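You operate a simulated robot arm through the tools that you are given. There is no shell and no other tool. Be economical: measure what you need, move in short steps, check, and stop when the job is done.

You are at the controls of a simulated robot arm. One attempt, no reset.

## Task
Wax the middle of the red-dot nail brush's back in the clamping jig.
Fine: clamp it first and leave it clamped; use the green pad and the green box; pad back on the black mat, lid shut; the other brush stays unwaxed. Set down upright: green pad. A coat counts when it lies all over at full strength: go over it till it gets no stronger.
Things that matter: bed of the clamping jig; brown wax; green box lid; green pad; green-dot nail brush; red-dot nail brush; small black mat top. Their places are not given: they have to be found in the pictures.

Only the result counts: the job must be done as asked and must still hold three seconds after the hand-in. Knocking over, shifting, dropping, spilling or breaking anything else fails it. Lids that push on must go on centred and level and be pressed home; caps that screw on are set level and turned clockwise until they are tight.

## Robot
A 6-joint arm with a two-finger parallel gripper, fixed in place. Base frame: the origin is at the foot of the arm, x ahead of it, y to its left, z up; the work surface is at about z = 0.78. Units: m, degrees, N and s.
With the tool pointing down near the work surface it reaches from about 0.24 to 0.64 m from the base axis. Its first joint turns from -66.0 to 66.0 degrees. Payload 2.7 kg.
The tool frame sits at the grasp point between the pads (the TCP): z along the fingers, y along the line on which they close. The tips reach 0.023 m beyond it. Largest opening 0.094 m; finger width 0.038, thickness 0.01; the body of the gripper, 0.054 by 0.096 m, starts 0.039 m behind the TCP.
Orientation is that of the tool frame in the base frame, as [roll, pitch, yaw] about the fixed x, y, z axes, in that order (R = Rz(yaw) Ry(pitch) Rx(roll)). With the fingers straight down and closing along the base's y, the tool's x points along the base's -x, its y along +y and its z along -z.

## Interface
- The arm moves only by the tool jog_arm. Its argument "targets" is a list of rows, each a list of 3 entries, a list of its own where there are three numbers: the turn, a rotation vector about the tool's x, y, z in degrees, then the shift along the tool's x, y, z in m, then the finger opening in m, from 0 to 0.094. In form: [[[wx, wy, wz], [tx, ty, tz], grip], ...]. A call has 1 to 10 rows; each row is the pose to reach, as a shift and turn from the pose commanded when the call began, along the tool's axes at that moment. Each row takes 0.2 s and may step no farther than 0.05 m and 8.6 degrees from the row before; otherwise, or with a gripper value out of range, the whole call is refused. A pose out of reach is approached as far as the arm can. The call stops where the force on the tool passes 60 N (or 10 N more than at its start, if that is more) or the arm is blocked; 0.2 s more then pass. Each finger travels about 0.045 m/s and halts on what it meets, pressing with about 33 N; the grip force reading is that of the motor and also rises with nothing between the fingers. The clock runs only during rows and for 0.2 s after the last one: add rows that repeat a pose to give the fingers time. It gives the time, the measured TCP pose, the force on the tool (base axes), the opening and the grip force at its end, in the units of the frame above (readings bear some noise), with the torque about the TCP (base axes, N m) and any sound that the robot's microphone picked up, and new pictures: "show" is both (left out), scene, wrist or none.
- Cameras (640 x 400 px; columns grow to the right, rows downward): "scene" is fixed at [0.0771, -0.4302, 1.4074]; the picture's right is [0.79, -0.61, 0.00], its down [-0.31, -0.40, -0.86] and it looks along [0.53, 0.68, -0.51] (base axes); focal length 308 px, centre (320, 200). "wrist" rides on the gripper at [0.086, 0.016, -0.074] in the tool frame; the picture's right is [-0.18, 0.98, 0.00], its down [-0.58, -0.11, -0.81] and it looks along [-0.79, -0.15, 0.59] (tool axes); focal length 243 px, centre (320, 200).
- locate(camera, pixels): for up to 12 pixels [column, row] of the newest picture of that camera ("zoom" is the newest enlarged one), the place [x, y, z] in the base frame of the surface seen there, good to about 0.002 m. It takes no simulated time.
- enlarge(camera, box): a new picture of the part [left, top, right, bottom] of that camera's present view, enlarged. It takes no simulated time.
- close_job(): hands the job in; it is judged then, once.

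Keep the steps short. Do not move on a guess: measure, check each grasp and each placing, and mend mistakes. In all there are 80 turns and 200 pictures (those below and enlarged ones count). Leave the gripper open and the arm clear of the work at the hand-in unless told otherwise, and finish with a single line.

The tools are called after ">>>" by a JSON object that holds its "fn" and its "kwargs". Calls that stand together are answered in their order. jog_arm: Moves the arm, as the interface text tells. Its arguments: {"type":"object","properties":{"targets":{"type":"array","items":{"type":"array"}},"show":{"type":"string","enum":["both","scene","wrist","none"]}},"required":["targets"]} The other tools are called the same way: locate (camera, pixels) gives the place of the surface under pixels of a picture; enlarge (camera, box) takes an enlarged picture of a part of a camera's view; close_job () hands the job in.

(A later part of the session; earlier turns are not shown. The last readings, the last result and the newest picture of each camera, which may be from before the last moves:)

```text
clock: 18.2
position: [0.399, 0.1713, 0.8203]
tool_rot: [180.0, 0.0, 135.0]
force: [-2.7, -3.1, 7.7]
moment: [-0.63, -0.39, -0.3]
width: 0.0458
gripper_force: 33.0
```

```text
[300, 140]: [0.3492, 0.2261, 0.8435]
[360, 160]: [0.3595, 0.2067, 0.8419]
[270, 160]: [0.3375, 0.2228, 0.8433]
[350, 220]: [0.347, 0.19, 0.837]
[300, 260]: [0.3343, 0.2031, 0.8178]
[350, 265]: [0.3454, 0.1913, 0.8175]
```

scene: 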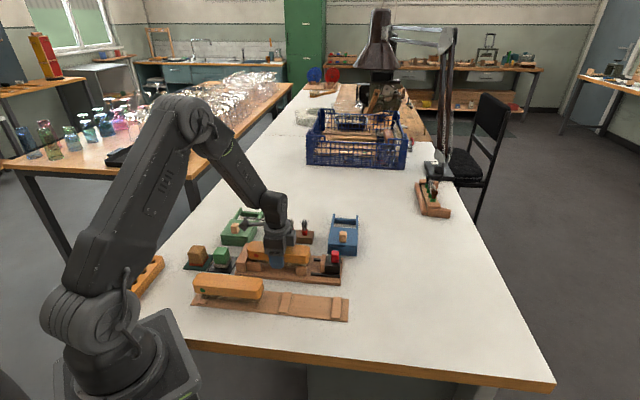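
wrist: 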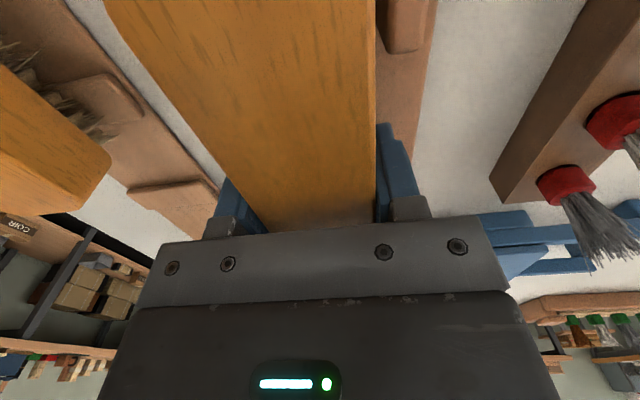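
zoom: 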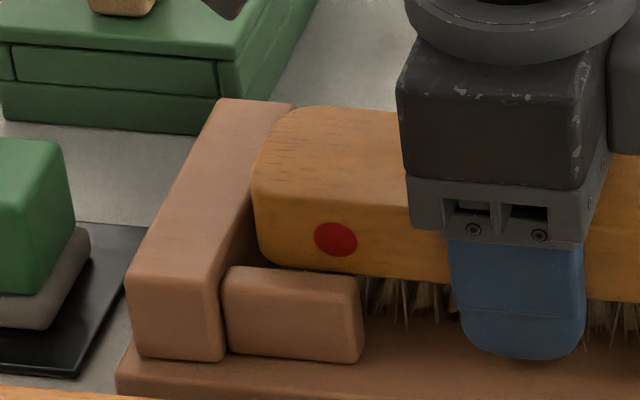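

Top is at 0.841 at the right end and 0.843 at the left, so the bristles touch the bed at the right first. I lower 2 mm more to level it, then read the force.

>>> {"fn": "jog_arm", "kwargs": {"targets": [[[0, 0, 0], [0, 0, 0.001], 0.0], [[0, 0, 0], [0, 0, 0.002], 0.0], [[0, 0, 0], [0, 0, 0.002], 0.0]], "show": "none"}}

>>> {"fn": "locate", "kwargs": {"camera": "scene", "pixels": [[263, 250], [260, 248], [302, 253], [305, 250]]}}

```text
clock: 19.0
position: [0.3988, 0.1703, 0.8188]
tool_rot: [180.0, 0.0, 134.9]
force: [-2.7, -4.4, 19.6]
moment: [-0.55, -0.18, -0.11]
width: 0.0456
gripper_force: 33.0
```

```text
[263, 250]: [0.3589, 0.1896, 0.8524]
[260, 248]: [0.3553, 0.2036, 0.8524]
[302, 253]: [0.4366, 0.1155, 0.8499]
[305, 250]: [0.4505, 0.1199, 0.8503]
```

Force rose to 20 N: it stands on the bed. I ease 1.5 mm, open, and lift clear, then look.

>>> {"fn": "jog_arm", "kwargs": {"targets": [[[0, 0, 0], [0, 0, -0.0015], 0.0], [[0, 0, 0], [0, 0, -0.0015], 0.06], [[0, 0, 0], [0, 0, -0.0015], 0.075], [[0, 0, 0], [0, 0, -0.0015], 0.08], [[0, 0, 0], [0, 0, -0.02], 0.08], [[0, 0, 0], [0, 0, -0.06], 0.08], [[0, 0, 0], [0, 0, -0.1], 0.08]]}}

>>> {"fn": "enlarge", "kwargs": {"camera": "scene", "box": [228, 230, 348, 290]}}

```text
clock: 20.6
position: [0.3986, 0.1698, 0.9193]
tool_rot: [180.0, -0.1, 135.0]
force: [0.1, 0.5, -0.1]
moment: [-0.03, 0.0, 0.0]
width: 0.08
gripper_force: 0.0
```

scene: 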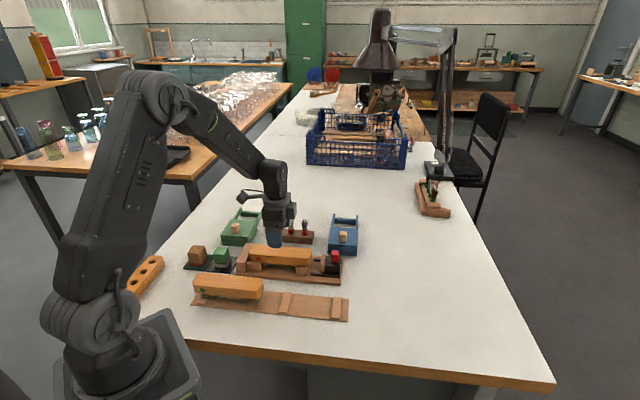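
wrist: 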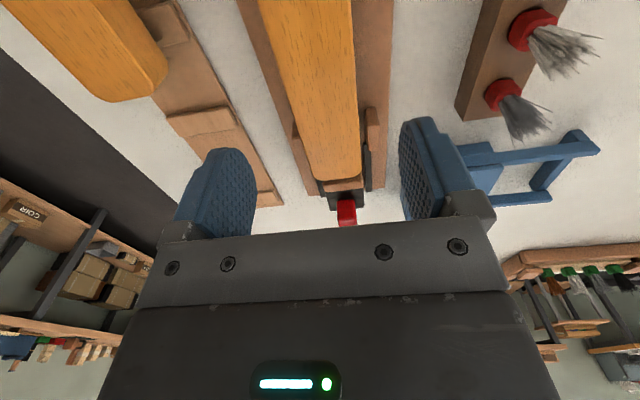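

```text
5.33 times, centred on (288, 260) of scene
```

zoom: 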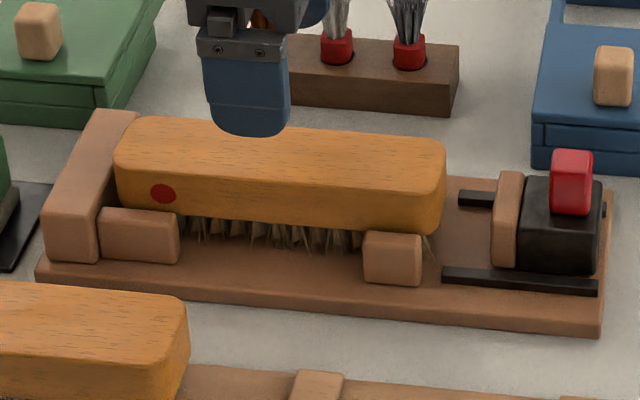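

The brush stands level in the jig between the guides. Next I clamp: with closed fingers I'll push the red knob from behind toward the stop. I move to beyond the knob, still high.

>>> {"fn": "jog_arm", "kwargs": {"targets": [[[0, 0, 0], [-0.048, 0.0003, 0], 0.04], [[0, 0, 0], [-0.096, 0.0006, 0], 0.02], [[0, 0, 0], [-0.144, 0.001, 0], 0.0], [[0, 0, 0], [-0.193, 0.0013, 0], 0.0], [[0, 0, 0], [-0.193, 0.0013, 0.035], 0.0], [[0, 0, 0], [-0.193, 0.0013, 0.035], 0.0]]}}

>>> {"fn": "enlarge", "kwargs": {"camera": "scene", "box": [268, 220, 368, 290]}}

```text
clock: 22.0
position: [0.5367, 0.035, 0.8835]
tool_rot: [179.8, 0.0, 135.0]
force: [0.5, 0.2, -0.5]
moment: [0.0, 0.03, 0.03]
width: 0.0001
gripper_force: 33.3
```

scene: 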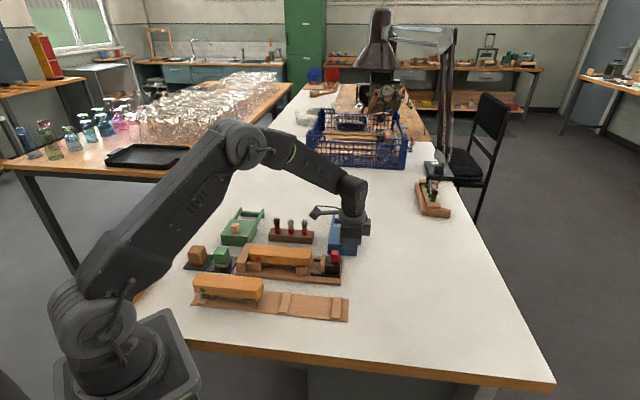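
wrist: 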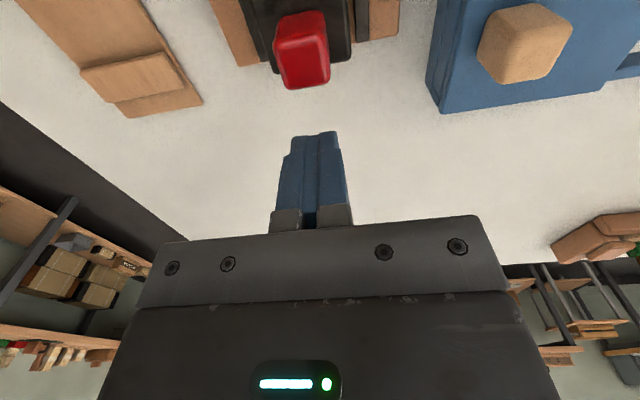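

```text
5.71 times, centred on (318, 255) of scene
```

zoom: 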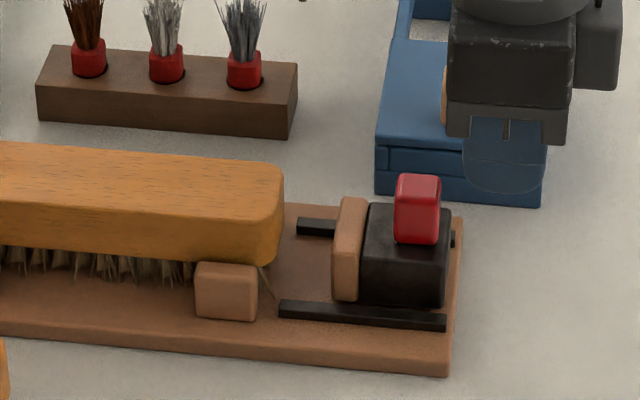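

Fingers are closed and in line behind the knob. I lower to tip height just above the carriage and push 8 mm plus 20 mm toward the stop.

>>> {"fn": "jog_arm", "kwargs": {"targets": [[[0, 0, 0], [0, 0, 0.02], 0.0], [[0, 0, 0], [0, 0, 0.034], 0.0], [[0, 0, 0], [0.006, 0, 0.034], 0.0], [[0, 0, 0], [0.012, 0, 0.034], 0.0], [[0, 0, 0], [0.018, 0, 0.034], 0.0], [[0, 0, 0], [0.023, 0, 0.034], 0.0], [[0, 0, 0], [0.028, 0, 0.034], 0.0]]}}

>>> {"fn": "enlarge", "kwargs": {"camera": "scene", "box": [268, 220, 368, 290]}}

```text
clock: 23.6
position: [0.5165, 0.0562, 0.8509]
tool_rot: [179.9, -0.1, 135.0]
force: [1.1, -1.0, -0.5]
moment: [-0.03, 0.02, -0.07]
width: 0.0
gripper_force: 33.0
```

scene: 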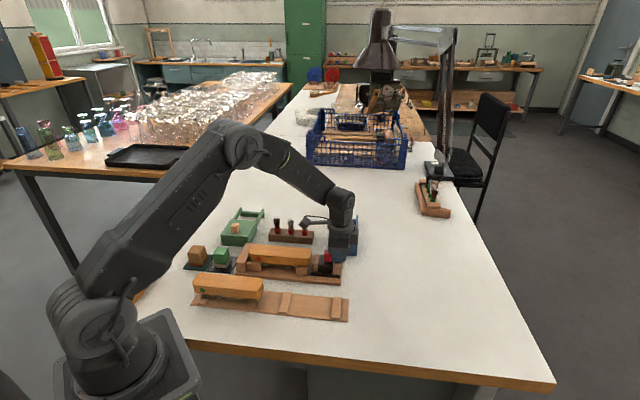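
wrist: 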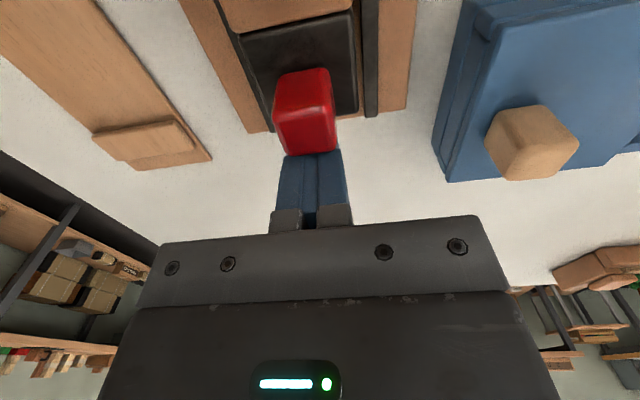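

```text
5.71 times, centred on (318, 255) of scene
```

zoom: 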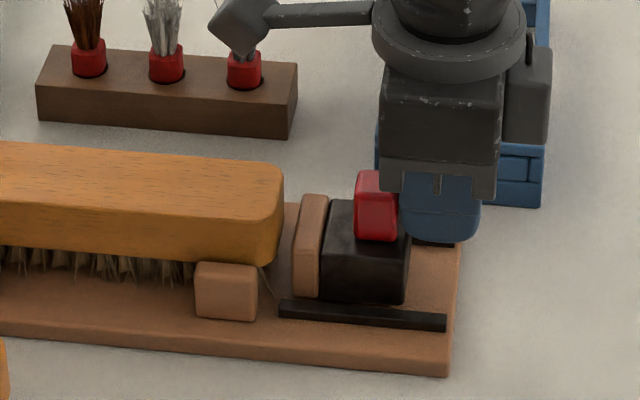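

The carriage slides easily with the push. I keep pushing in 4 mm rows, watching the force.

>>> {"fn": "jog_arm", "kwargs": {"targets": [[[0, 0, 0], [0.004, 0, 0], 0.0], [[0, 0, 0], [0.008, 0, 0], 0.0], [[0, 0, 0], [0.012, 0, 0], 0.0], [[0, 0, 0], [0.016, 0, 0], 0.0], [[0, 0, 0], [0.019, 0, 0], 0.0], [[0, 0, 0], [0.021, 0, 0], 0.0]], "show": "wrist"}}

>>> {"fn": "enlarge", "kwargs": {"camera": "scene", "box": [228, 230, 348, 290]}}

```text
clock: 24.7
position: [0.5096, 0.0599, 0.851]
tool_rot: [179.5, 0.8, 134.7]
force: [8.8, -7.0, -4.0]
moment: [-0.04, -0.1, 0.05]
width: 0.0
gripper_force: 32.9
stopped in row 5: the force on the tool passed its limit at 64 N (the readings are from after the stop); the commanded pose is now the measured one
```

wrist: 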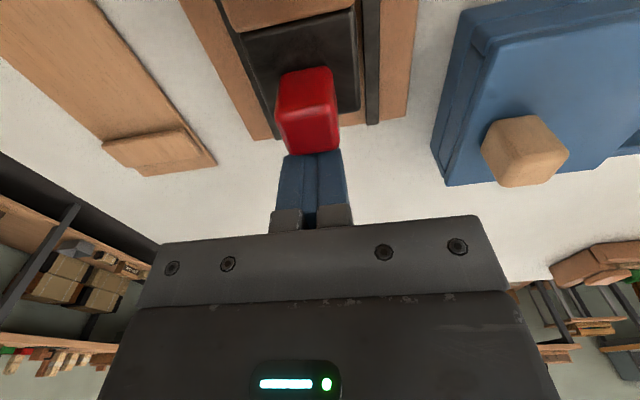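

```text
5.33 times, centred on (288, 260) of scene
```

zoom: 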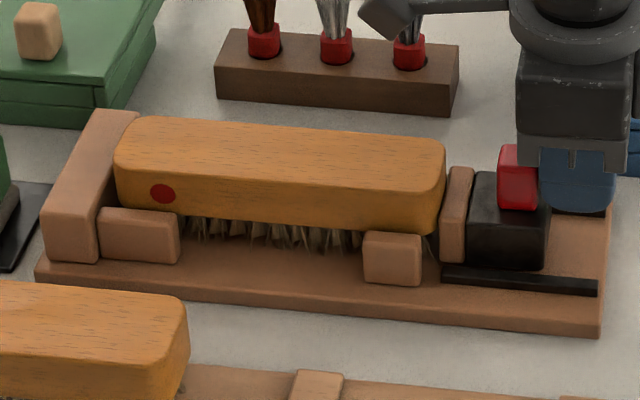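

The force peaked at 64 N. I check the gaps at both ends of the brush.

>>> {"fn": "enlarge", "kwargs": {"camera": "scene", "box": [300, 245, 335, 285]}}

>>> {"fn": "locate", "kwargs": {"camera": "zoom", "pixels": [[110, 120], [120, 150], [120, 90], [135, 150], [150, 80], [130, 180], [175, 100], [100, 190], [145, 110], [90, 215], [140, 65], [60, 140]]}}

>>> {"fn": "enlarge", "kwargs": {"camera": "scene", "box": [232, 236, 272, 281]}}

>>> {"fn": "locate", "kwargs": {"camera": "zoom", "pixels": [[200, 130], [180, 160], [165, 150], [160, 190], [190, 180], [230, 210]]}}

```text
10.00 times, centred on (318, 265) of scene
```

zoom: 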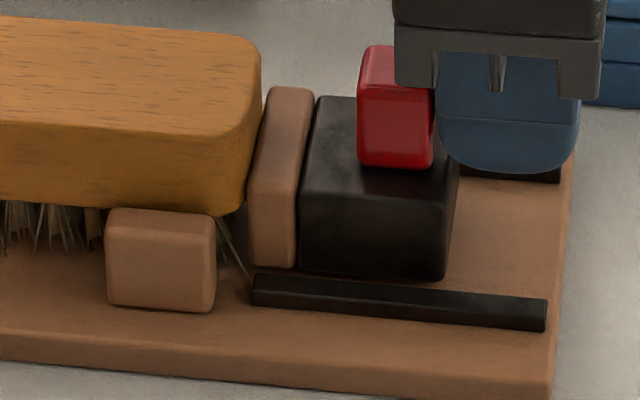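

```text
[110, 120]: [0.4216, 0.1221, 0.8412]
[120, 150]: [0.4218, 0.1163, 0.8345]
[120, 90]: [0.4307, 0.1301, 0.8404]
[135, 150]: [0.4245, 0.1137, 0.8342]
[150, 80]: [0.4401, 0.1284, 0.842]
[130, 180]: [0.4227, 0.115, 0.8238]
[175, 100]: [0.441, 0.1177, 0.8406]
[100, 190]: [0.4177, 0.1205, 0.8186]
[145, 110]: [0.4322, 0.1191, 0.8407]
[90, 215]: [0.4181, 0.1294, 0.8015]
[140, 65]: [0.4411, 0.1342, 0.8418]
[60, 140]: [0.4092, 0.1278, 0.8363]
```

```text
8.89 times, centred on (252, 258) of scene
```

zoom: 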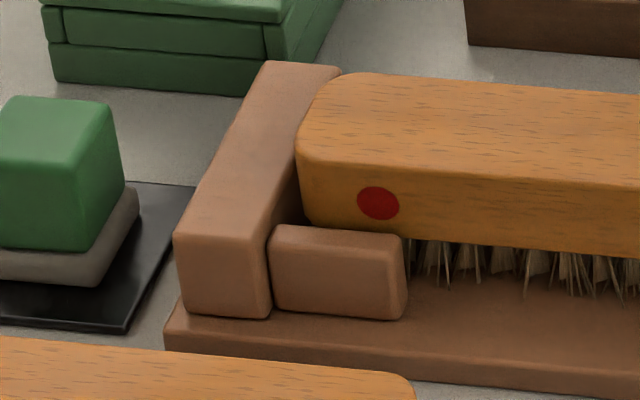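

```text
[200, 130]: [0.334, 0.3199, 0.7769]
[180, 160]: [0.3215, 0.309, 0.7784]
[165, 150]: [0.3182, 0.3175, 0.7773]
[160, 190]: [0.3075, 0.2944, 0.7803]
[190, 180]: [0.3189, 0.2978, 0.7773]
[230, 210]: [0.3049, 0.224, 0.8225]
```

>>> {"fn": "locate", "kwargs": {"camera": "zoom", "pixels": [[307, 150], [315, 120], [308, 190], [345, 80], [295, 160], [292, 180], [285, 120], [330, 70], [298, 205], [320, 215], [310, 170], [400, 100]]}}

>>> {"fn": "enlarge", "kwargs": {"camera": "scene", "box": [300, 245, 335, 285]}}

>>> {"fn": "locate", "kwargs": {"camera": "zoom", "pixels": [[255, 60], [258, 100], [250, 150], [245, 195], [268, 110], [262, 140], [285, 100], [280, 160], [255, 180], [400, 70], [235, 130], [300, 200]]}}

```text
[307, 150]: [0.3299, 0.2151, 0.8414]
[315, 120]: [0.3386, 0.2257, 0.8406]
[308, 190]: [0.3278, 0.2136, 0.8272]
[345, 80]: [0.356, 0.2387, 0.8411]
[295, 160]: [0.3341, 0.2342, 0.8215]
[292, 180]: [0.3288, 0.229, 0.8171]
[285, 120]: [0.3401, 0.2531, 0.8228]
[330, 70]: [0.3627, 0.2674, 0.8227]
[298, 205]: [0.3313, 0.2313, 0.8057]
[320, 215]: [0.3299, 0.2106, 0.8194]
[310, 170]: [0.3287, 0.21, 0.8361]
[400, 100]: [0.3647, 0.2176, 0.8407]
```

```text
10.00 times, centred on (318, 265) of scene
```

zoom: 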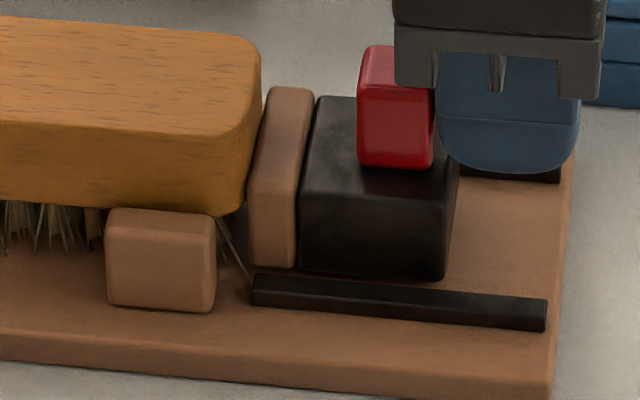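

```text
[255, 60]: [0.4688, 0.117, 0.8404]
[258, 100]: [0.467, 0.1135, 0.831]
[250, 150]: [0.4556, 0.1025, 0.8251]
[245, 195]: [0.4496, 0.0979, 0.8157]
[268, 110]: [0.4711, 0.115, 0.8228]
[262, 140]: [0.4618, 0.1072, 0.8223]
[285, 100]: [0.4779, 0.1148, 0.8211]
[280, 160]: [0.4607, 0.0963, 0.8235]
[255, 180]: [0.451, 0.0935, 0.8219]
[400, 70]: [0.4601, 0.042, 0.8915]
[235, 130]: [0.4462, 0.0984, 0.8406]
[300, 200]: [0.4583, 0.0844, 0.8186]
```

The jaw has met the brush (both at diff about 0.354), but the brush is still about 9 mm from the stop. I push on slowly in 1 mm rows.

>>> {"fn": "jog_arm", "kwargs": {"targets": [[[0, 0, 0], [0.001, 0, 0], 0.0], [[0, 0, 0], [0.002, 0, 0], 0.0], [[0, 0, 0], [0.003, 0, 0], 0.0], [[0, 0, 0], [0.004, 0, 0], 0.0]], "show": "none"}}

>>> {"fn": "enlarge", "kwargs": {"camera": "scene", "box": [228, 230, 348, 290]}}

```text
clock: 25.7
position: [0.509, 0.0612, 0.8509]
tool_rot: [179.2, 1.0, 134.7]
force: [37.4, -28.2, -15.0]
moment: [-0.13, -0.18, 0.08]
width: 0.0001
gripper_force: 32.9
```

```text
5.33 times, centred on (288, 260) of scene
```

zoom: 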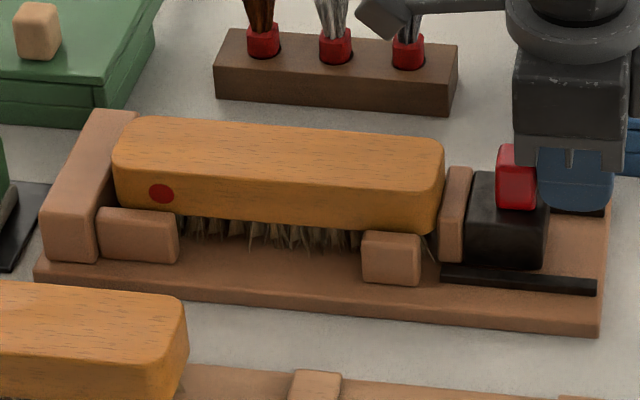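

The brush doesn't move against the jig, and the whole jig seems to creep, so I stop pushing. I back off 6 mm, rise, and inspect what blocks it.

>>> {"fn": "jog_arm", "kwargs": {"targets": [[[0, 0, 0], [-0.004, 0, 0], 0.0], [[0, 0, 0], [-0.01, 0, 0], 0.0], [[0, 0, 0], [-0.01, 0, -0.03], 0.0], [[0, 0, 0], [-0.01, 0, -0.07], 0.0], [[0, 0, 0], [-0.01, 0, -0.1], 0.0]], "show": "wrist"}}

>>> {"fn": "enlarge", "kwargs": {"camera": "scene", "box": [232, 238, 262, 274]}}

>>> {"fn": "enlarge", "kwargs": {"camera": "scene", "box": [228, 230, 348, 290]}}

```text
clock: 26.9
position: [0.5127, 0.0589, 0.9503]
tool_rot: [179.6, 0.6, 134.8]
force: [-0.3, 0.3, -1.0]
moment: [-0.01, -0.02, 0.0]
width: 0.0
gripper_force: 33.0
```

wrist: 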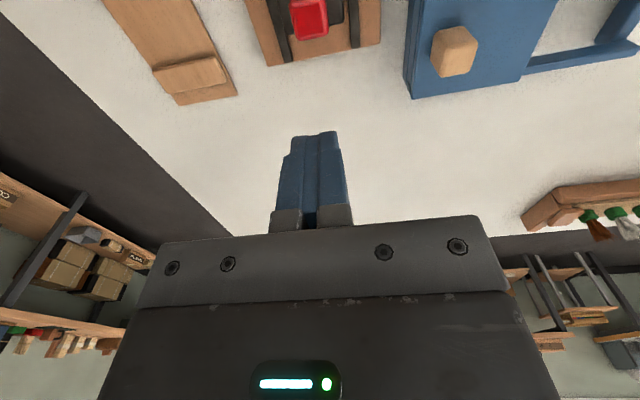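

```text
11.11 times, centred on (247, 256) of scene
```

zoom: 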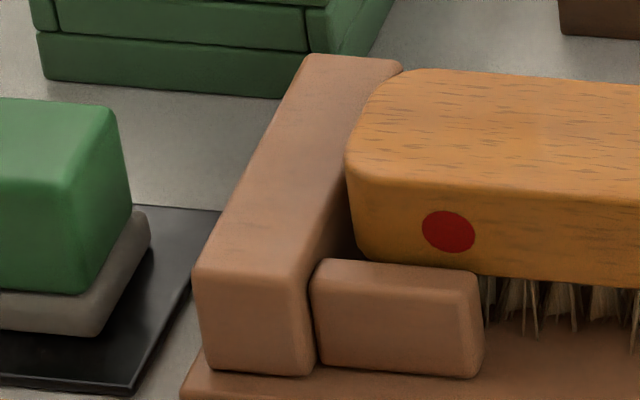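

```text
5.33 times, centred on (288, 260) of scene
```

zoom: 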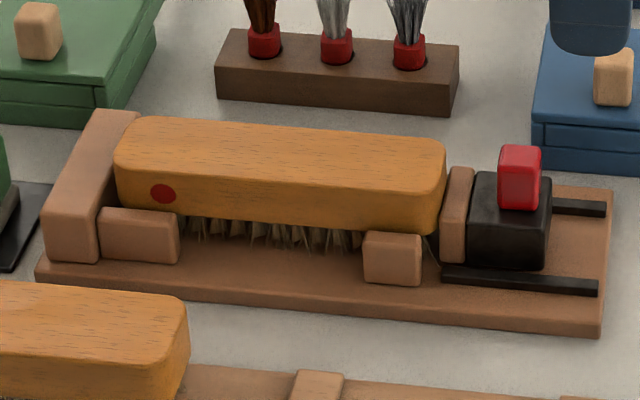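

The jig is back exactly where it was and the carriage stays by itself. The jaw touches the brush end. To find out whether the brush is locked, I go back over it (straightening the small tilt) and will test it with a grip.

>>> {"fn": "jog_arm", "kwargs": {"targets": [[[0.15, 0.2, -0.1], [0.04, -0.0003, 0], 0.03], [[0.3, 0.4, -0.15], [0.08, -0.0006, 0], 0.05], [[0.45, 0.6, -0.2], [0.12, -0.001, 0], 0.07], [[0.45, 0.7, -0.25], [0.158, -0.0013, 0], 0.08], [[0.45, 0.7, -0.25], [0.158, -0.0013, 0], 0.085]]}}

```text
clock: 28.1
position: [0.3989, 0.17, 0.9499]
tool_rot: [180.0, 0.0, 135.0]
force: [-0.4, 0.5, 0.4]
moment: [0.02, 0.02, -0.01]
width: 0.0851
gripper_force: 0.0
```

scene: 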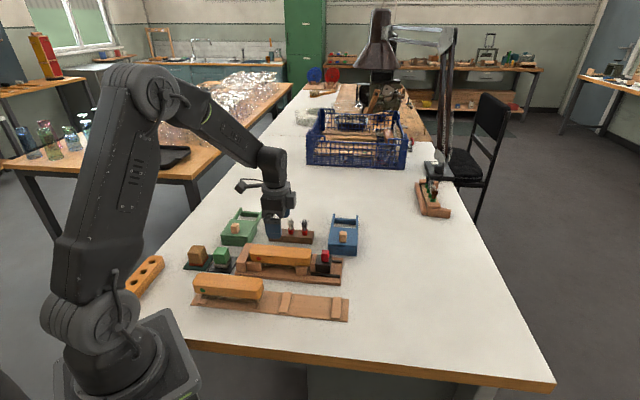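
wrist: 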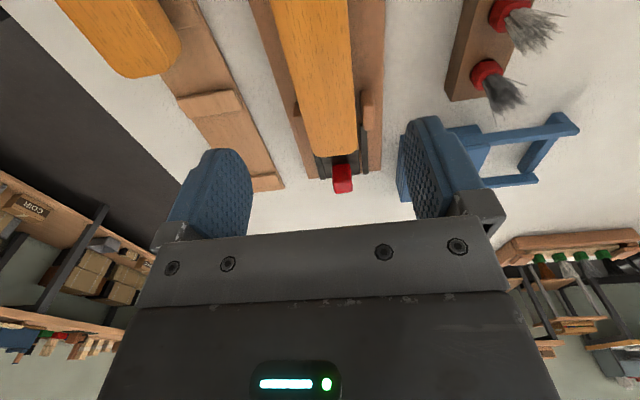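

I lower onto the brush and grip it without moving it, then read.

>>> {"fn": "jog_arm", "kwargs": {"targets": [[[0, 0, 0], [0, 0.001, 0.045], 0.085], [[0, 0, 0], [0, 0.001, 0.09], 0.085], [[0, 0, 0], [0, 0.001, 0.128], 0.085], [[0, 0, 0], [0, 0.001, 0.128], 0.06], [[0, 0, 0], [0, 0.001, 0.128], 0.03], [[0, 0, 0], [0, 0.001, 0.128], 0.0], [[0, 0, 0], [0, 0.001, 0.128], 0.0]], "show": "none"}}

>>> {"fn": "jog_arm", "kwargs": {"targets": [[[0, 0, 0], [0.001, 0, 0], 0.0], [[0, 0, 0], [0.002, 0, 0], 0.0], [[0, 0, 0], [0.003, 0, 0], 0.0], [[0, 0, 0], [0.003, 0, 0], 0.0]], "show": "none"}}

>>> {"fn": "enlarge", "kwargs": {"camera": "scene", "box": [228, 230, 348, 290]}}

```text
clock: 29.7
position: [0.3981, 0.1708, 0.8209]
tool_rot: [180.0, 0.1, 135.1]
force: [3.2, 2.5, -4.1]
moment: [0.05, -0.08, -0.06]
width: 0.0461
gripper_force: 33.3
```

```text
clock: 30.7
position: [0.3984, 0.1706, 0.8213]
tool_rot: [-179.9, 0.1, 135.0]
force: [17.9, -19.9, -13.3]
moment: [0.09, 0.0, -0.07]
width: 0.0457
gripper_force: 32.7
```

```text
5.33 times, centred on (288, 260) of scene
```

zoom: 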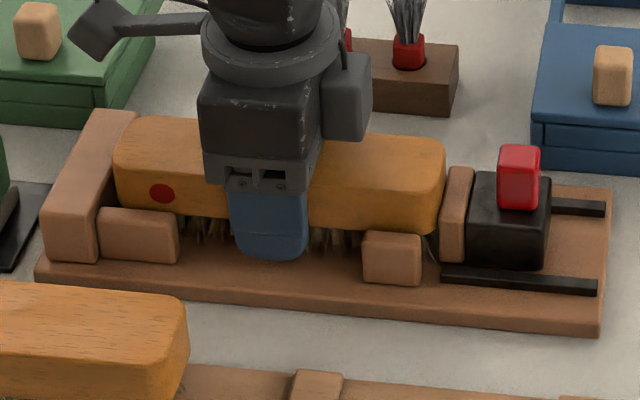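

Pushing with 27 N toward the stop moves nothing: it's held there. I test the other way by gently easing 2 mm toward the jaw.

>>> {"fn": "jog_arm", "kwargs": {"targets": [[[0, 0, 0], [-0.002, 0, 0], 0.0], [[0, 0, 0], [-0.004, 0, 0], 0.0], [[0, 0, 0], [-0.005, 0, 0], 0.0], [[0, 0, 0], [-0.005, 0, 0], 0.0]], "show": "none"}}

>>> {"fn": "enlarge", "kwargs": {"camera": "scene", "box": [228, 230, 348, 290]}}

```text
clock: 31.7
position: [0.3998, 0.1683, 0.8219]
tool_rot: [-179.9, -0.1, 135.1]
force: [-22.2, 21.5, 2.1]
moment: [0.09, -0.19, -0.57]
width: 0.0459
gripper_force: 33.3
```

```text
5.33 times, centred on (288, 260) of scene
```

zoom: 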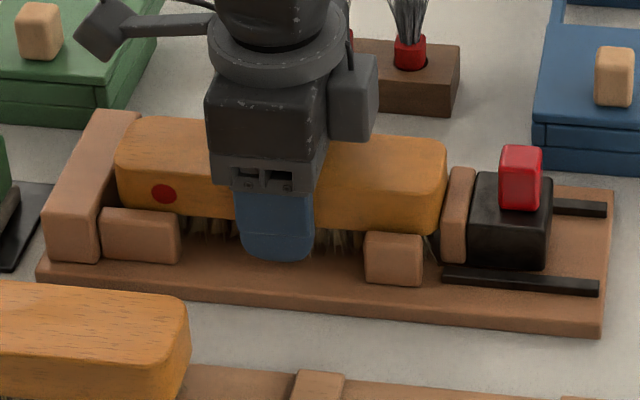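

It resists 31 N both ways, so the brush is firmly clamped. I relax to neutral, open, rise and move over the green box's knob at about (0.348, 0.356).

>>> {"fn": "jog_arm", "kwargs": {"targets": [[[0, 0, 0], [0.002, 0, 0], 0.0], [[0, 0, 0], [0.003, 0, 0], 0.06], [[0, 0, 0], [0.003, 0, 0], 0.075], [[0, 0, 0], [0.003, 0, -0.03], 0.085], [[0, 0, 0], [0.003, 0, -0.08], 0.085], [[0, 0, 0], [0.04, 0.024, -0.1], 0.085], [[0, 0, 0], [0.083, 0.048, -0.1], 0.085], [[0, 0, 0], [0.126, 0.072, -0.1], 0.085], [[0, 0, 0], [0.1695, 0.0965, -0.1], 0.085], [[0, 0, 0], [0.1695, 0.0965, -0.1], 0.085]]}}

>>> {"fn": "enlarge", "kwargs": {"camera": "scene", "box": [228, 230, 348, 290]}}

```text
clock: 33.9
position: [0.3503, 0.3555, 0.9191]
tool_rot: [180.0, -0.1, 135.0]
force: [0.5, -1.2, 0.5]
moment: [0.0, 0.02, 0.0]
width: 0.0851
gripper_force: 0.1
```

scene: 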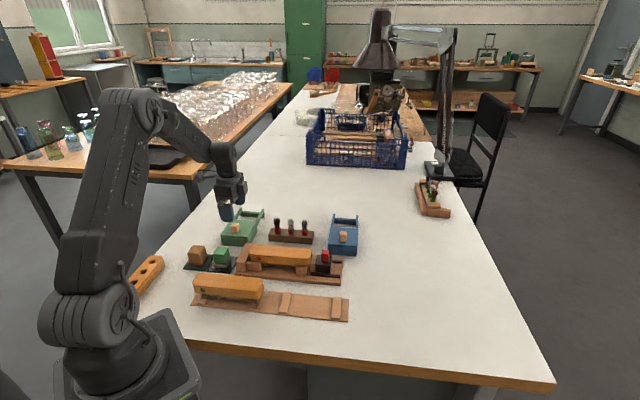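
wrist: 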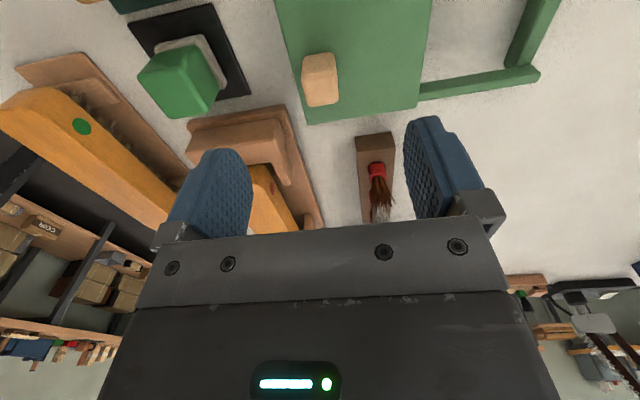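

```text
5.33 times, centred on (288, 260) of scene
```

zoom: 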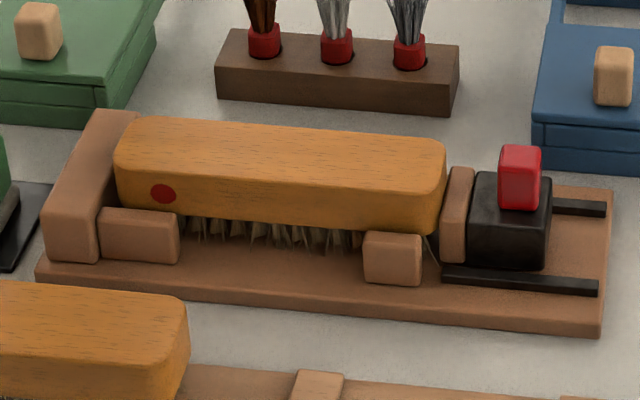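

The brush is undisturbed. In the wrist view I see the knob at (320,80) and the green pad at (180,80); I measure both again from here.

>>> {"fn": "locate", "kwargs": {"camera": "wrist", "pixels": [[306, 62], [334, 58], [310, 100], [337, 100], [320, 80], [320, 104], [140, 72], [185, 45], [168, 116], [212, 90], [175, 75], [305, 75]]}}

>>> {"fn": "enlarge", "kwargs": {"camera": "scene", "box": [205, 190, 275, 250]}}

```text
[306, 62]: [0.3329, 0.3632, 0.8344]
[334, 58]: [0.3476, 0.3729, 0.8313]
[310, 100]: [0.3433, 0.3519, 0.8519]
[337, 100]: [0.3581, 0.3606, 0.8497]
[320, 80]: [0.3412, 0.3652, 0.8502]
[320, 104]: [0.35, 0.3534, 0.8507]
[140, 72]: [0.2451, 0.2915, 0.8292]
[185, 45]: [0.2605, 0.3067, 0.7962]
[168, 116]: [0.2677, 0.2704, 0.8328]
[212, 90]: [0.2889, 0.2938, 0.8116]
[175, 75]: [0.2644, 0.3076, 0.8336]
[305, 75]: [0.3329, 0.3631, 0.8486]
```

```text
6.67 times, centred on (240, 220) of scene
```

zoom: 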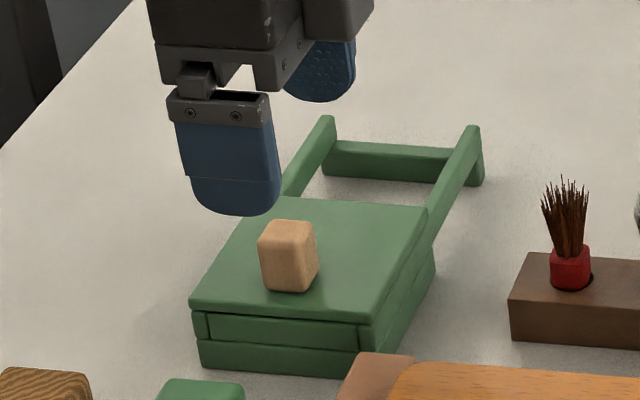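

Knob centre is about (0.3475, 0.3585), top 0.849. I lower to TCP 0.847 and close on it.

>>> {"fn": "jog_arm", "kwargs": {"targets": [[[0, 0, 0], [0.004, 0, 0.03], 0.07], [[0, 0, 0], [0.004, 0, 0.055], 0.06], [[0, 0, 0], [0.004, 0, 0.071], 0.05], [[0, 0, 0], [0.004, 0, 0.071], 0.03], [[0, 0, 0], [0.004, 0, 0.071], 0.0], [[0, 0, 0], [0.004, 0, 0.071], 0.0], [[0, 0, 0], [0.004, 0, 0.071], 0.0]], "show": "wrist"}}

>>> {"fn": "enlarge", "kwargs": {"camera": "scene", "box": [205, 190, 275, 250]}}

```text
clock: 35.5
position: [0.3484, 0.3585, 0.8502]
tool_rot: [179.7, 0.1, 135.1]
force: [10.2, 11.6, -7.5]
moment: [-0.01, 0.08, -0.19]
width: 0.0212
gripper_force: 45.2
```

wrist: 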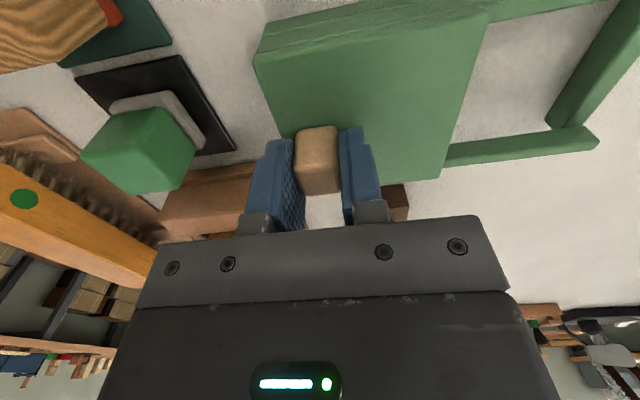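

```text
6.67 times, centred on (240, 220) of scene
```

zoom: 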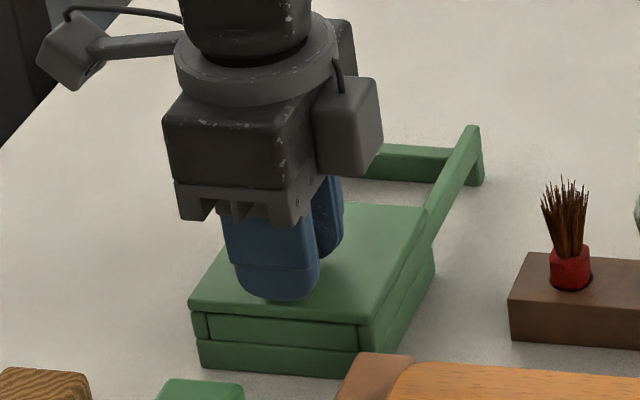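

Knob held at width 0.0212. I slide the lid toward the rails (+v), first 15 mm.

>>> {"fn": "jog_arm", "kwargs": {"targets": [[[0, 0, 0], [0, 0.003, 0], 0.0], [[0, 0, 0], [0, 0.007, 0], 0.0], [[0, 0, 0], [0, 0.011, 0], 0.0], [[0, 0, 0], [0, 0.015, 0], 0.0]], "show": "none"}}

>>> {"fn": "enlarge", "kwargs": {"camera": "scene", "box": [205, 190, 275, 250]}}

```text
clock: 36.5
position: [0.3578, 0.3682, 0.8499]
tool_rot: [-179.9, 0.0, 135.1]
force: [5.3, -6.0, -0.6]
moment: [0.05, 0.14, -0.11]
width: 0.0218
gripper_force: 45.3
```

```text
6.67 times, centred on (240, 220) of scene
```

zoom: 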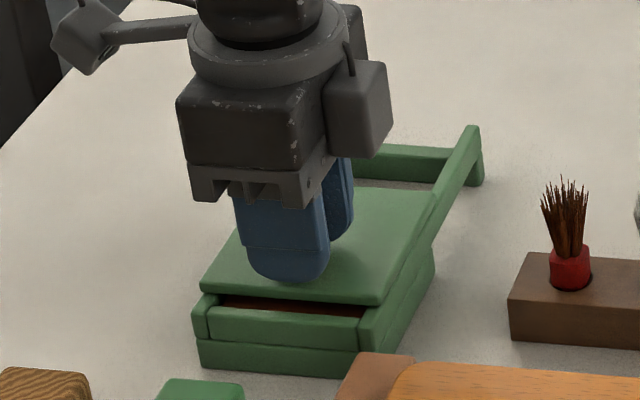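

The lid slides and the brown wax shows. I continue opening 65 mm more.

>>> {"fn": "jog_arm", "kwargs": {"targets": [[[0, 0, 0], [0, 0.008, 0], 0.0], [[0, 0, 0], [0, 0.016, 0], 0.0], [[0, 0, 0], [0, 0.024, 0], 0.0], [[0, 0, 0], [0, 0.032, 0], 0.0], [[0, 0, 0], [0, 0.04, 0], 0.0], [[0, 0, 0], [0, 0.048, 0], 0.0], [[0, 0, 0], [0, 0.056, 0], 0.0], [[0, 0, 0], [0, 0.061, 0], 0.0], [[0, 0, 0], [0, 0.065, 0], 0.0]], "show": "none"}}

>>> {"fn": "enlarge", "kwargs": {"camera": "scene", "box": [205, 190, 275, 250]}}

```text
clock: 38.5
position: [0.403, 0.4153, 0.8481]
tool_rot: [-180.0, -0.1, 135.1]
force: [5.2, -5.4, -2.2]
moment: [-0.33, -0.57, -0.09]
width: 0.0216
gripper_force: 45.2
```

```text
6.67 times, centred on (240, 220) of scene
```

zoom: 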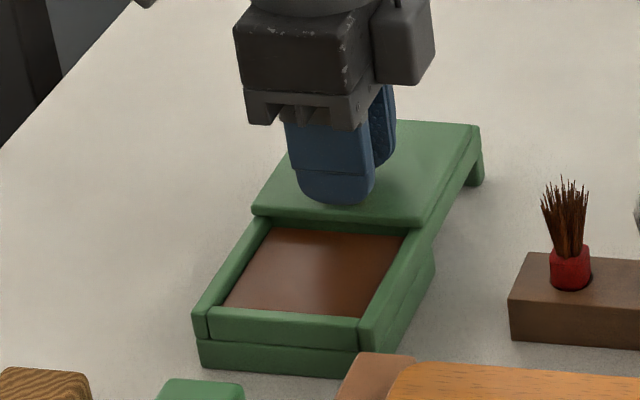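

The wax is fully exposed and the lid still lies on the rails. I release, rise, and measure the wax.

>>> {"fn": "jog_arm", "kwargs": {"targets": [[[0, 0, 0], [0, 0, 0], 0.03], [[0, 0, 0], [0, 0, 0], 0.05], [[0, 0, 0], [0, 0, -0.01], 0.06], [[0, 0, 0], [0, 0, -0.05], 0.06], [[0, 0, 0], [0, 0, -0.09], 0.06]], "show": "wrist"}}

>>> {"fn": "enlarge", "kwargs": {"camera": "scene", "box": [205, 190, 275, 250]}}

>>> {"fn": "locate", "kwargs": {"camera": "zoom", "pixels": [[275, 235], [400, 240], [230, 305], [360, 312], [320, 270], [320, 225], [200, 315], [240, 325], [365, 325], [205, 290], [415, 240], [370, 320]]}}

>>> {"fn": "locate", "kwargs": {"camera": "zoom", "pixels": [[290, 320], [280, 340], [255, 205], [430, 218], [470, 130], [330, 155], [380, 300], [225, 260], [350, 290], [260, 270], [390, 250], [300, 240]]}}

```text
clock: 39.7
position: [0.4042, 0.4157, 0.94]
tool_rot: [-179.9, -0.1, 135.1]
force: [-0.6, 0.6, -0.3]
moment: [-0.01, 0.04, -0.02]
width: 0.0602
gripper_force: 0.1
```

wrist: 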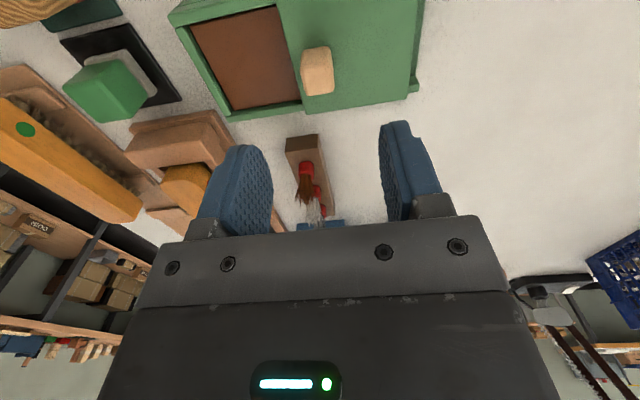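

```text
6.67 times, centred on (240, 220) of scene
```

zoom: 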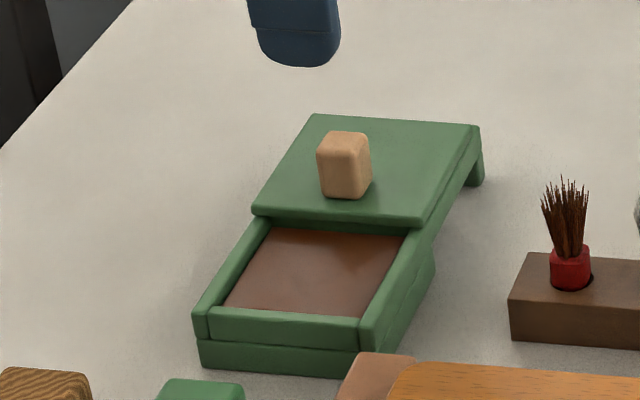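

```text
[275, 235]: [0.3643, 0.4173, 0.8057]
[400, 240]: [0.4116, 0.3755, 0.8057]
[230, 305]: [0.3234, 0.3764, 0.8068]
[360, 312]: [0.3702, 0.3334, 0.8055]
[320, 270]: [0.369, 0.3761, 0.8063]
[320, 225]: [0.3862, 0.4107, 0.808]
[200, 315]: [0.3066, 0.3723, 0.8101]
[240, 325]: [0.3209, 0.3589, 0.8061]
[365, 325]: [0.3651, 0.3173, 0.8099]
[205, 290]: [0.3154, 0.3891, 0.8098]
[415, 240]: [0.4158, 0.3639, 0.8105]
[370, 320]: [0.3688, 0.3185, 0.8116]
```

```text
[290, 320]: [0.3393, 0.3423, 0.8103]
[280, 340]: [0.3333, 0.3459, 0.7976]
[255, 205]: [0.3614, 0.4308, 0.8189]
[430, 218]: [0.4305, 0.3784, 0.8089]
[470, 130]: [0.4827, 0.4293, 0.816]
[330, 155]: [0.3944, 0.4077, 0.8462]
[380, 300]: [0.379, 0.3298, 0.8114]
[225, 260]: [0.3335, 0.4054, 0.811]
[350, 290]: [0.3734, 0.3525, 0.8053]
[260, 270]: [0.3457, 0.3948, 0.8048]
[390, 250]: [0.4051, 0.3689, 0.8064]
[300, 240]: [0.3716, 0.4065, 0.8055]
```

Wax surface is at z 0.806, its walls at 0.811, and its centre at about (0.3675, 0.376). I go over the green pad at about (0.2703, 0.2893) and stop high for a check.

>>> {"fn": "jog_arm", "kwargs": {"targets": [[[0, 0, 0], [0.0013, -0.046, 0], 0.07], [[0, 0, 0], [0.0026, -0.092, 0], 0.07], [[0, 0, 0], [0.004, -0.138, 0], 0.07], [[0, 0, 0], [0.0053, -0.1838, 0], 0.07], [[0, 0, 0], [0.0053, -0.1838, 0.03], 0.07], [[0, 0, 0], [0.0053, -0.1838, 0.055], 0.07], [[0, 0, 0], [0.0053, -0.1838, 0.055], 0.07]]}}

>>> {"fn": "enlarge", "kwargs": {"camera": "scene", "box": [182, 215, 262, 278]}}

```text
clock: 41.3
position: [0.2707, 0.2887, 0.8841]
tool_rot: [179.9, 0.0, 135.1]
force: [-0.5, 0.0, -0.2]
moment: [-0.01, 0.0, -0.06]
width: 0.07
gripper_force: 0.1
```

scene: 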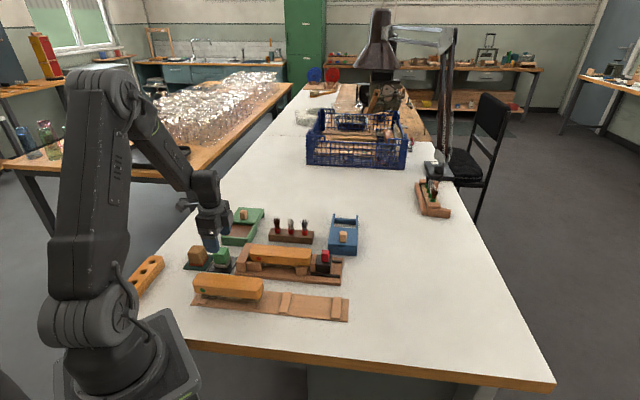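
wrist: 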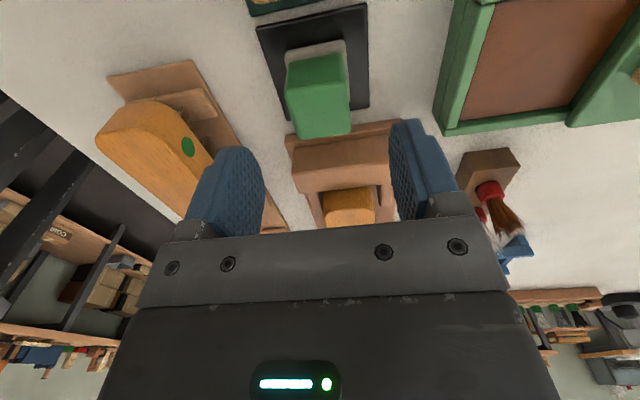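

```text
6.35 times, centred on (222, 246) of scene
```

zoom: 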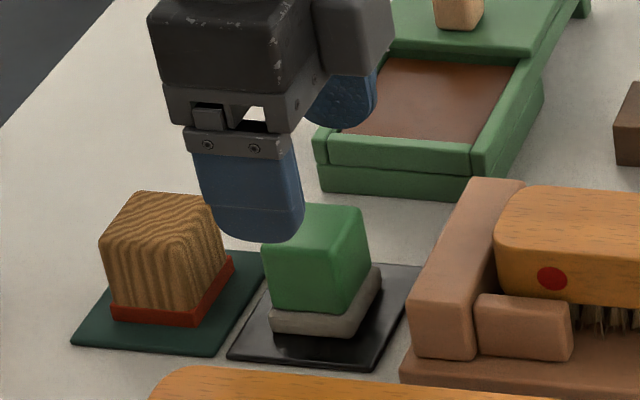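

In the wrist view the pad's top face is centred at about (322,112), just where the TCP projects. I lower to TCP 0.820 and grip.

>>> {"fn": "jog_arm", "kwargs": {"targets": [[[0, 0, 0], [0, 0, 0.03], 0.07], [[0, 0, 0], [0, 0, 0.055], 0.07], [[0, 0, 0], [0, 0, 0.0645], 0.07], [[0, 0, 0], [0, 0, 0.0645], 0.05], [[0, 0, 0], [0, 0, 0.0645], 0.02], [[0, 0, 0], [0, 0, 0.0645], 0.0], [[0, 0, 0], [0, 0, 0.0645], 0.0]], "show": "none"}}

>>> {"fn": "enlarge", "kwargs": {"camera": "scene", "box": [182, 215, 262, 278]}}

```text
clock: 42.9
position: [0.2705, 0.2882, 0.8214]
tool_rot: [180.0, 0.0, 135.1]
force: [0.6, 0.4, 0.2]
moment: [0.06, 0.03, 0.01]
width: 0.0353
gripper_force: 32.9
```

```text
6.35 times, centred on (222, 246) of scene
```

zoom: 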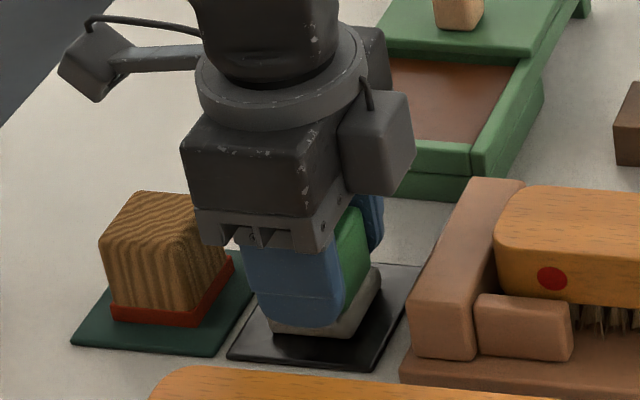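

Held at width 0.0353. I lift gently 0.06 and look.

>>> {"fn": "jog_arm", "kwargs": {"targets": [[[0, 0, 0], [0, 0, -0.004], 0.0], [[0, 0, 0], [0, 0, -0.012], 0.0], [[0, 0, 0], [0, 0, -0.024], 0.0], [[0, 0, 0], [0, 0, -0.038], 0.0], [[0, 0, 0], [0, 0, -0.052], 0.0], [[0, 0, 0], [0, 0, -0.06], 0.0]], "show": "wrist"}}

>>> {"fn": "enlarge", "kwargs": {"camera": "scene", "box": [182, 215, 262, 278]}}

>>> {"fn": "locate", "kwargs": {"camera": "zoom", "pixels": [[280, 265], [340, 275], [290, 280], [375, 240], [250, 340], [400, 320], [330, 300], [300, 230], [370, 215], [390, 130]]}}

```text
clock: 44.3
position: [0.27, 0.2871, 0.8804]
tool_rot: [-179.9, 0.1, 135.1]
force: [0.3, 0.7, -0.8]
moment: [0.0, 0.01, 0.01]
width: 0.0355
gripper_force: 32.7
```

wrist: 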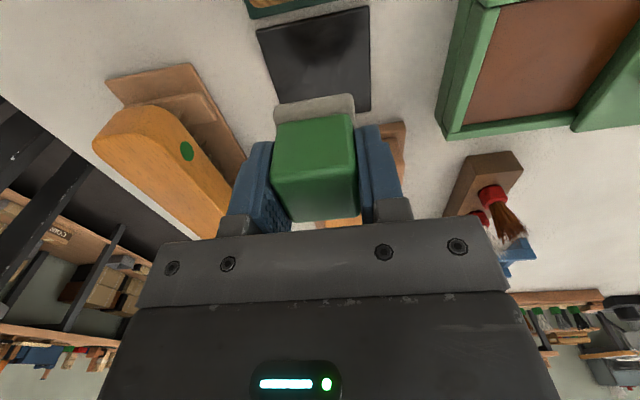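

```text
6.35 times, centred on (222, 246) of scene
```

zoom: 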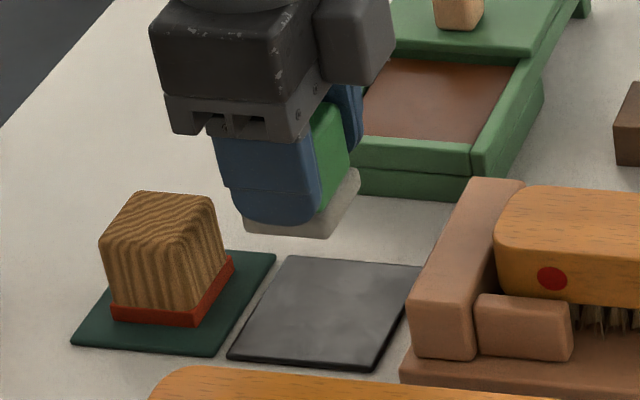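

```text
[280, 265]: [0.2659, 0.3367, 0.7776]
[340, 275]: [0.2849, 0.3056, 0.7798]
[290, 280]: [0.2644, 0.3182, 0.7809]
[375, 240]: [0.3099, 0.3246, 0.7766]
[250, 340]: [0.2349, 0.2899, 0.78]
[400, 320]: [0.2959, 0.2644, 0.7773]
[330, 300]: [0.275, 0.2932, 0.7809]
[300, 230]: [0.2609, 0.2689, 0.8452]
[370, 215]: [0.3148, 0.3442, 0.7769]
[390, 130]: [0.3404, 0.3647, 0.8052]
```

The pad is held level. I measure the mat's corners for the return and cross-check the wax edges in the wrist view.

>>> {"fn": "locate", "kwargs": {"camera": "zoom", "pixels": [[234, 355], [372, 366], [416, 268], [290, 259], [325, 312]]}}

>>> {"fn": "locate", "kwargs": {"camera": "wrist", "pixels": [[468, 122], [500, 20], [570, 105], [520, 60], [262, 30], [366, 10], [368, 108], [315, 55], [276, 100]]}}

```text
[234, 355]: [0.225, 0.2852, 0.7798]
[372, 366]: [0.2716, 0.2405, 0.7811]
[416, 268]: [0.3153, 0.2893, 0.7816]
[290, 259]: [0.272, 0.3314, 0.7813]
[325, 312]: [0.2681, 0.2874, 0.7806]
```

```text
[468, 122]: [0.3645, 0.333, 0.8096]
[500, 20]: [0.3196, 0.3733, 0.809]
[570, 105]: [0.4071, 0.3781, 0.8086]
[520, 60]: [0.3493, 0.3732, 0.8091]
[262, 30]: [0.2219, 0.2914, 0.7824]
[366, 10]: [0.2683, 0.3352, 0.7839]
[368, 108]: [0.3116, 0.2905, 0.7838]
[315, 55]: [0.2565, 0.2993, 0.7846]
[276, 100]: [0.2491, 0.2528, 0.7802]
```

Scene and wrist agree to within 5 mm. I carry the pad over the wax, then lower to about 5 mm above it.

>>> {"fn": "jog_arm", "kwargs": {"targets": [[[0, 0, 0], [-0.001, 0.012, 0], 0.0], [[0, 0, 0], [-0.002, 0.032, 0], 0.0], [[0, 0, 0], [-0.003, 0.055, 0], 0.0], [[0, 0, 0], [-0.004, 0.078, 0], 0.0], [[0, 0, 0], [-0.005, 0.1, 0], 0.0], [[0, 0, 0], [-0.006, 0.118, 0], 0.0], [[0, 0, 0], [-0.007, 0.128, 0], 0.0], [[0, 0, 0], [-0.007, 0.128, 0.012], 0.0], [[0, 0, 0], [-0.007, 0.128, 0.025], 0.0], [[0, 0, 0], [-0.007, 0.128, 0.03], 0.0]], "show": "wrist"}}

>>> {"fn": "enlarge", "kwargs": {"camera": "scene", "box": [205, 200, 275, 250]}}

```text
clock: 46.5
position: [0.3655, 0.3747, 0.8488]
tool_rot: [179.9, 0.0, 135.1]
force: [0.2, -0.3, -0.7]
moment: [-0.02, -0.01, 0.01]
width: 0.0353
gripper_force: 33.2
```

wrist: 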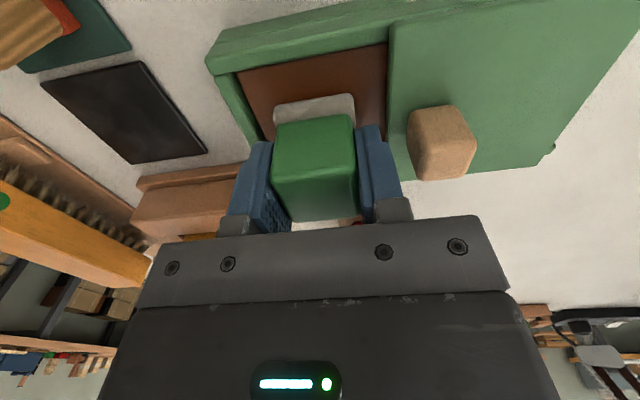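

```text
8.00 times, centred on (240, 225) of scene
```

zoom: 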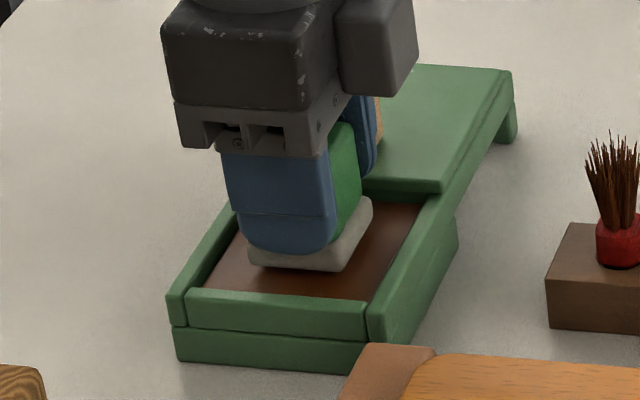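

The pad is well inside the walls. I lower in 1 mm steps until it bears on the wax.

>>> {"fn": "jog_arm", "kwargs": {"targets": [[[0, 0, 0], [0, 0, 0.002], 0.0], [[0, 0, 0], [0, 0, 0.004], 0.0], [[0, 0, 0], [0, 0, 0.005], 0.0], [[0, 0, 0], [0, 0, 0.005], 0.0]], "show": "none"}}

```text
clock: 47.5
position: [0.3658, 0.3744, 0.8462]
tool_rot: [180.0, -0.1, 135.0]
force: [-2.0, -2.3, 6.8]
moment: [-0.1, 0.08, 0.04]
width: 0.0353
gripper_force: 33.3
```

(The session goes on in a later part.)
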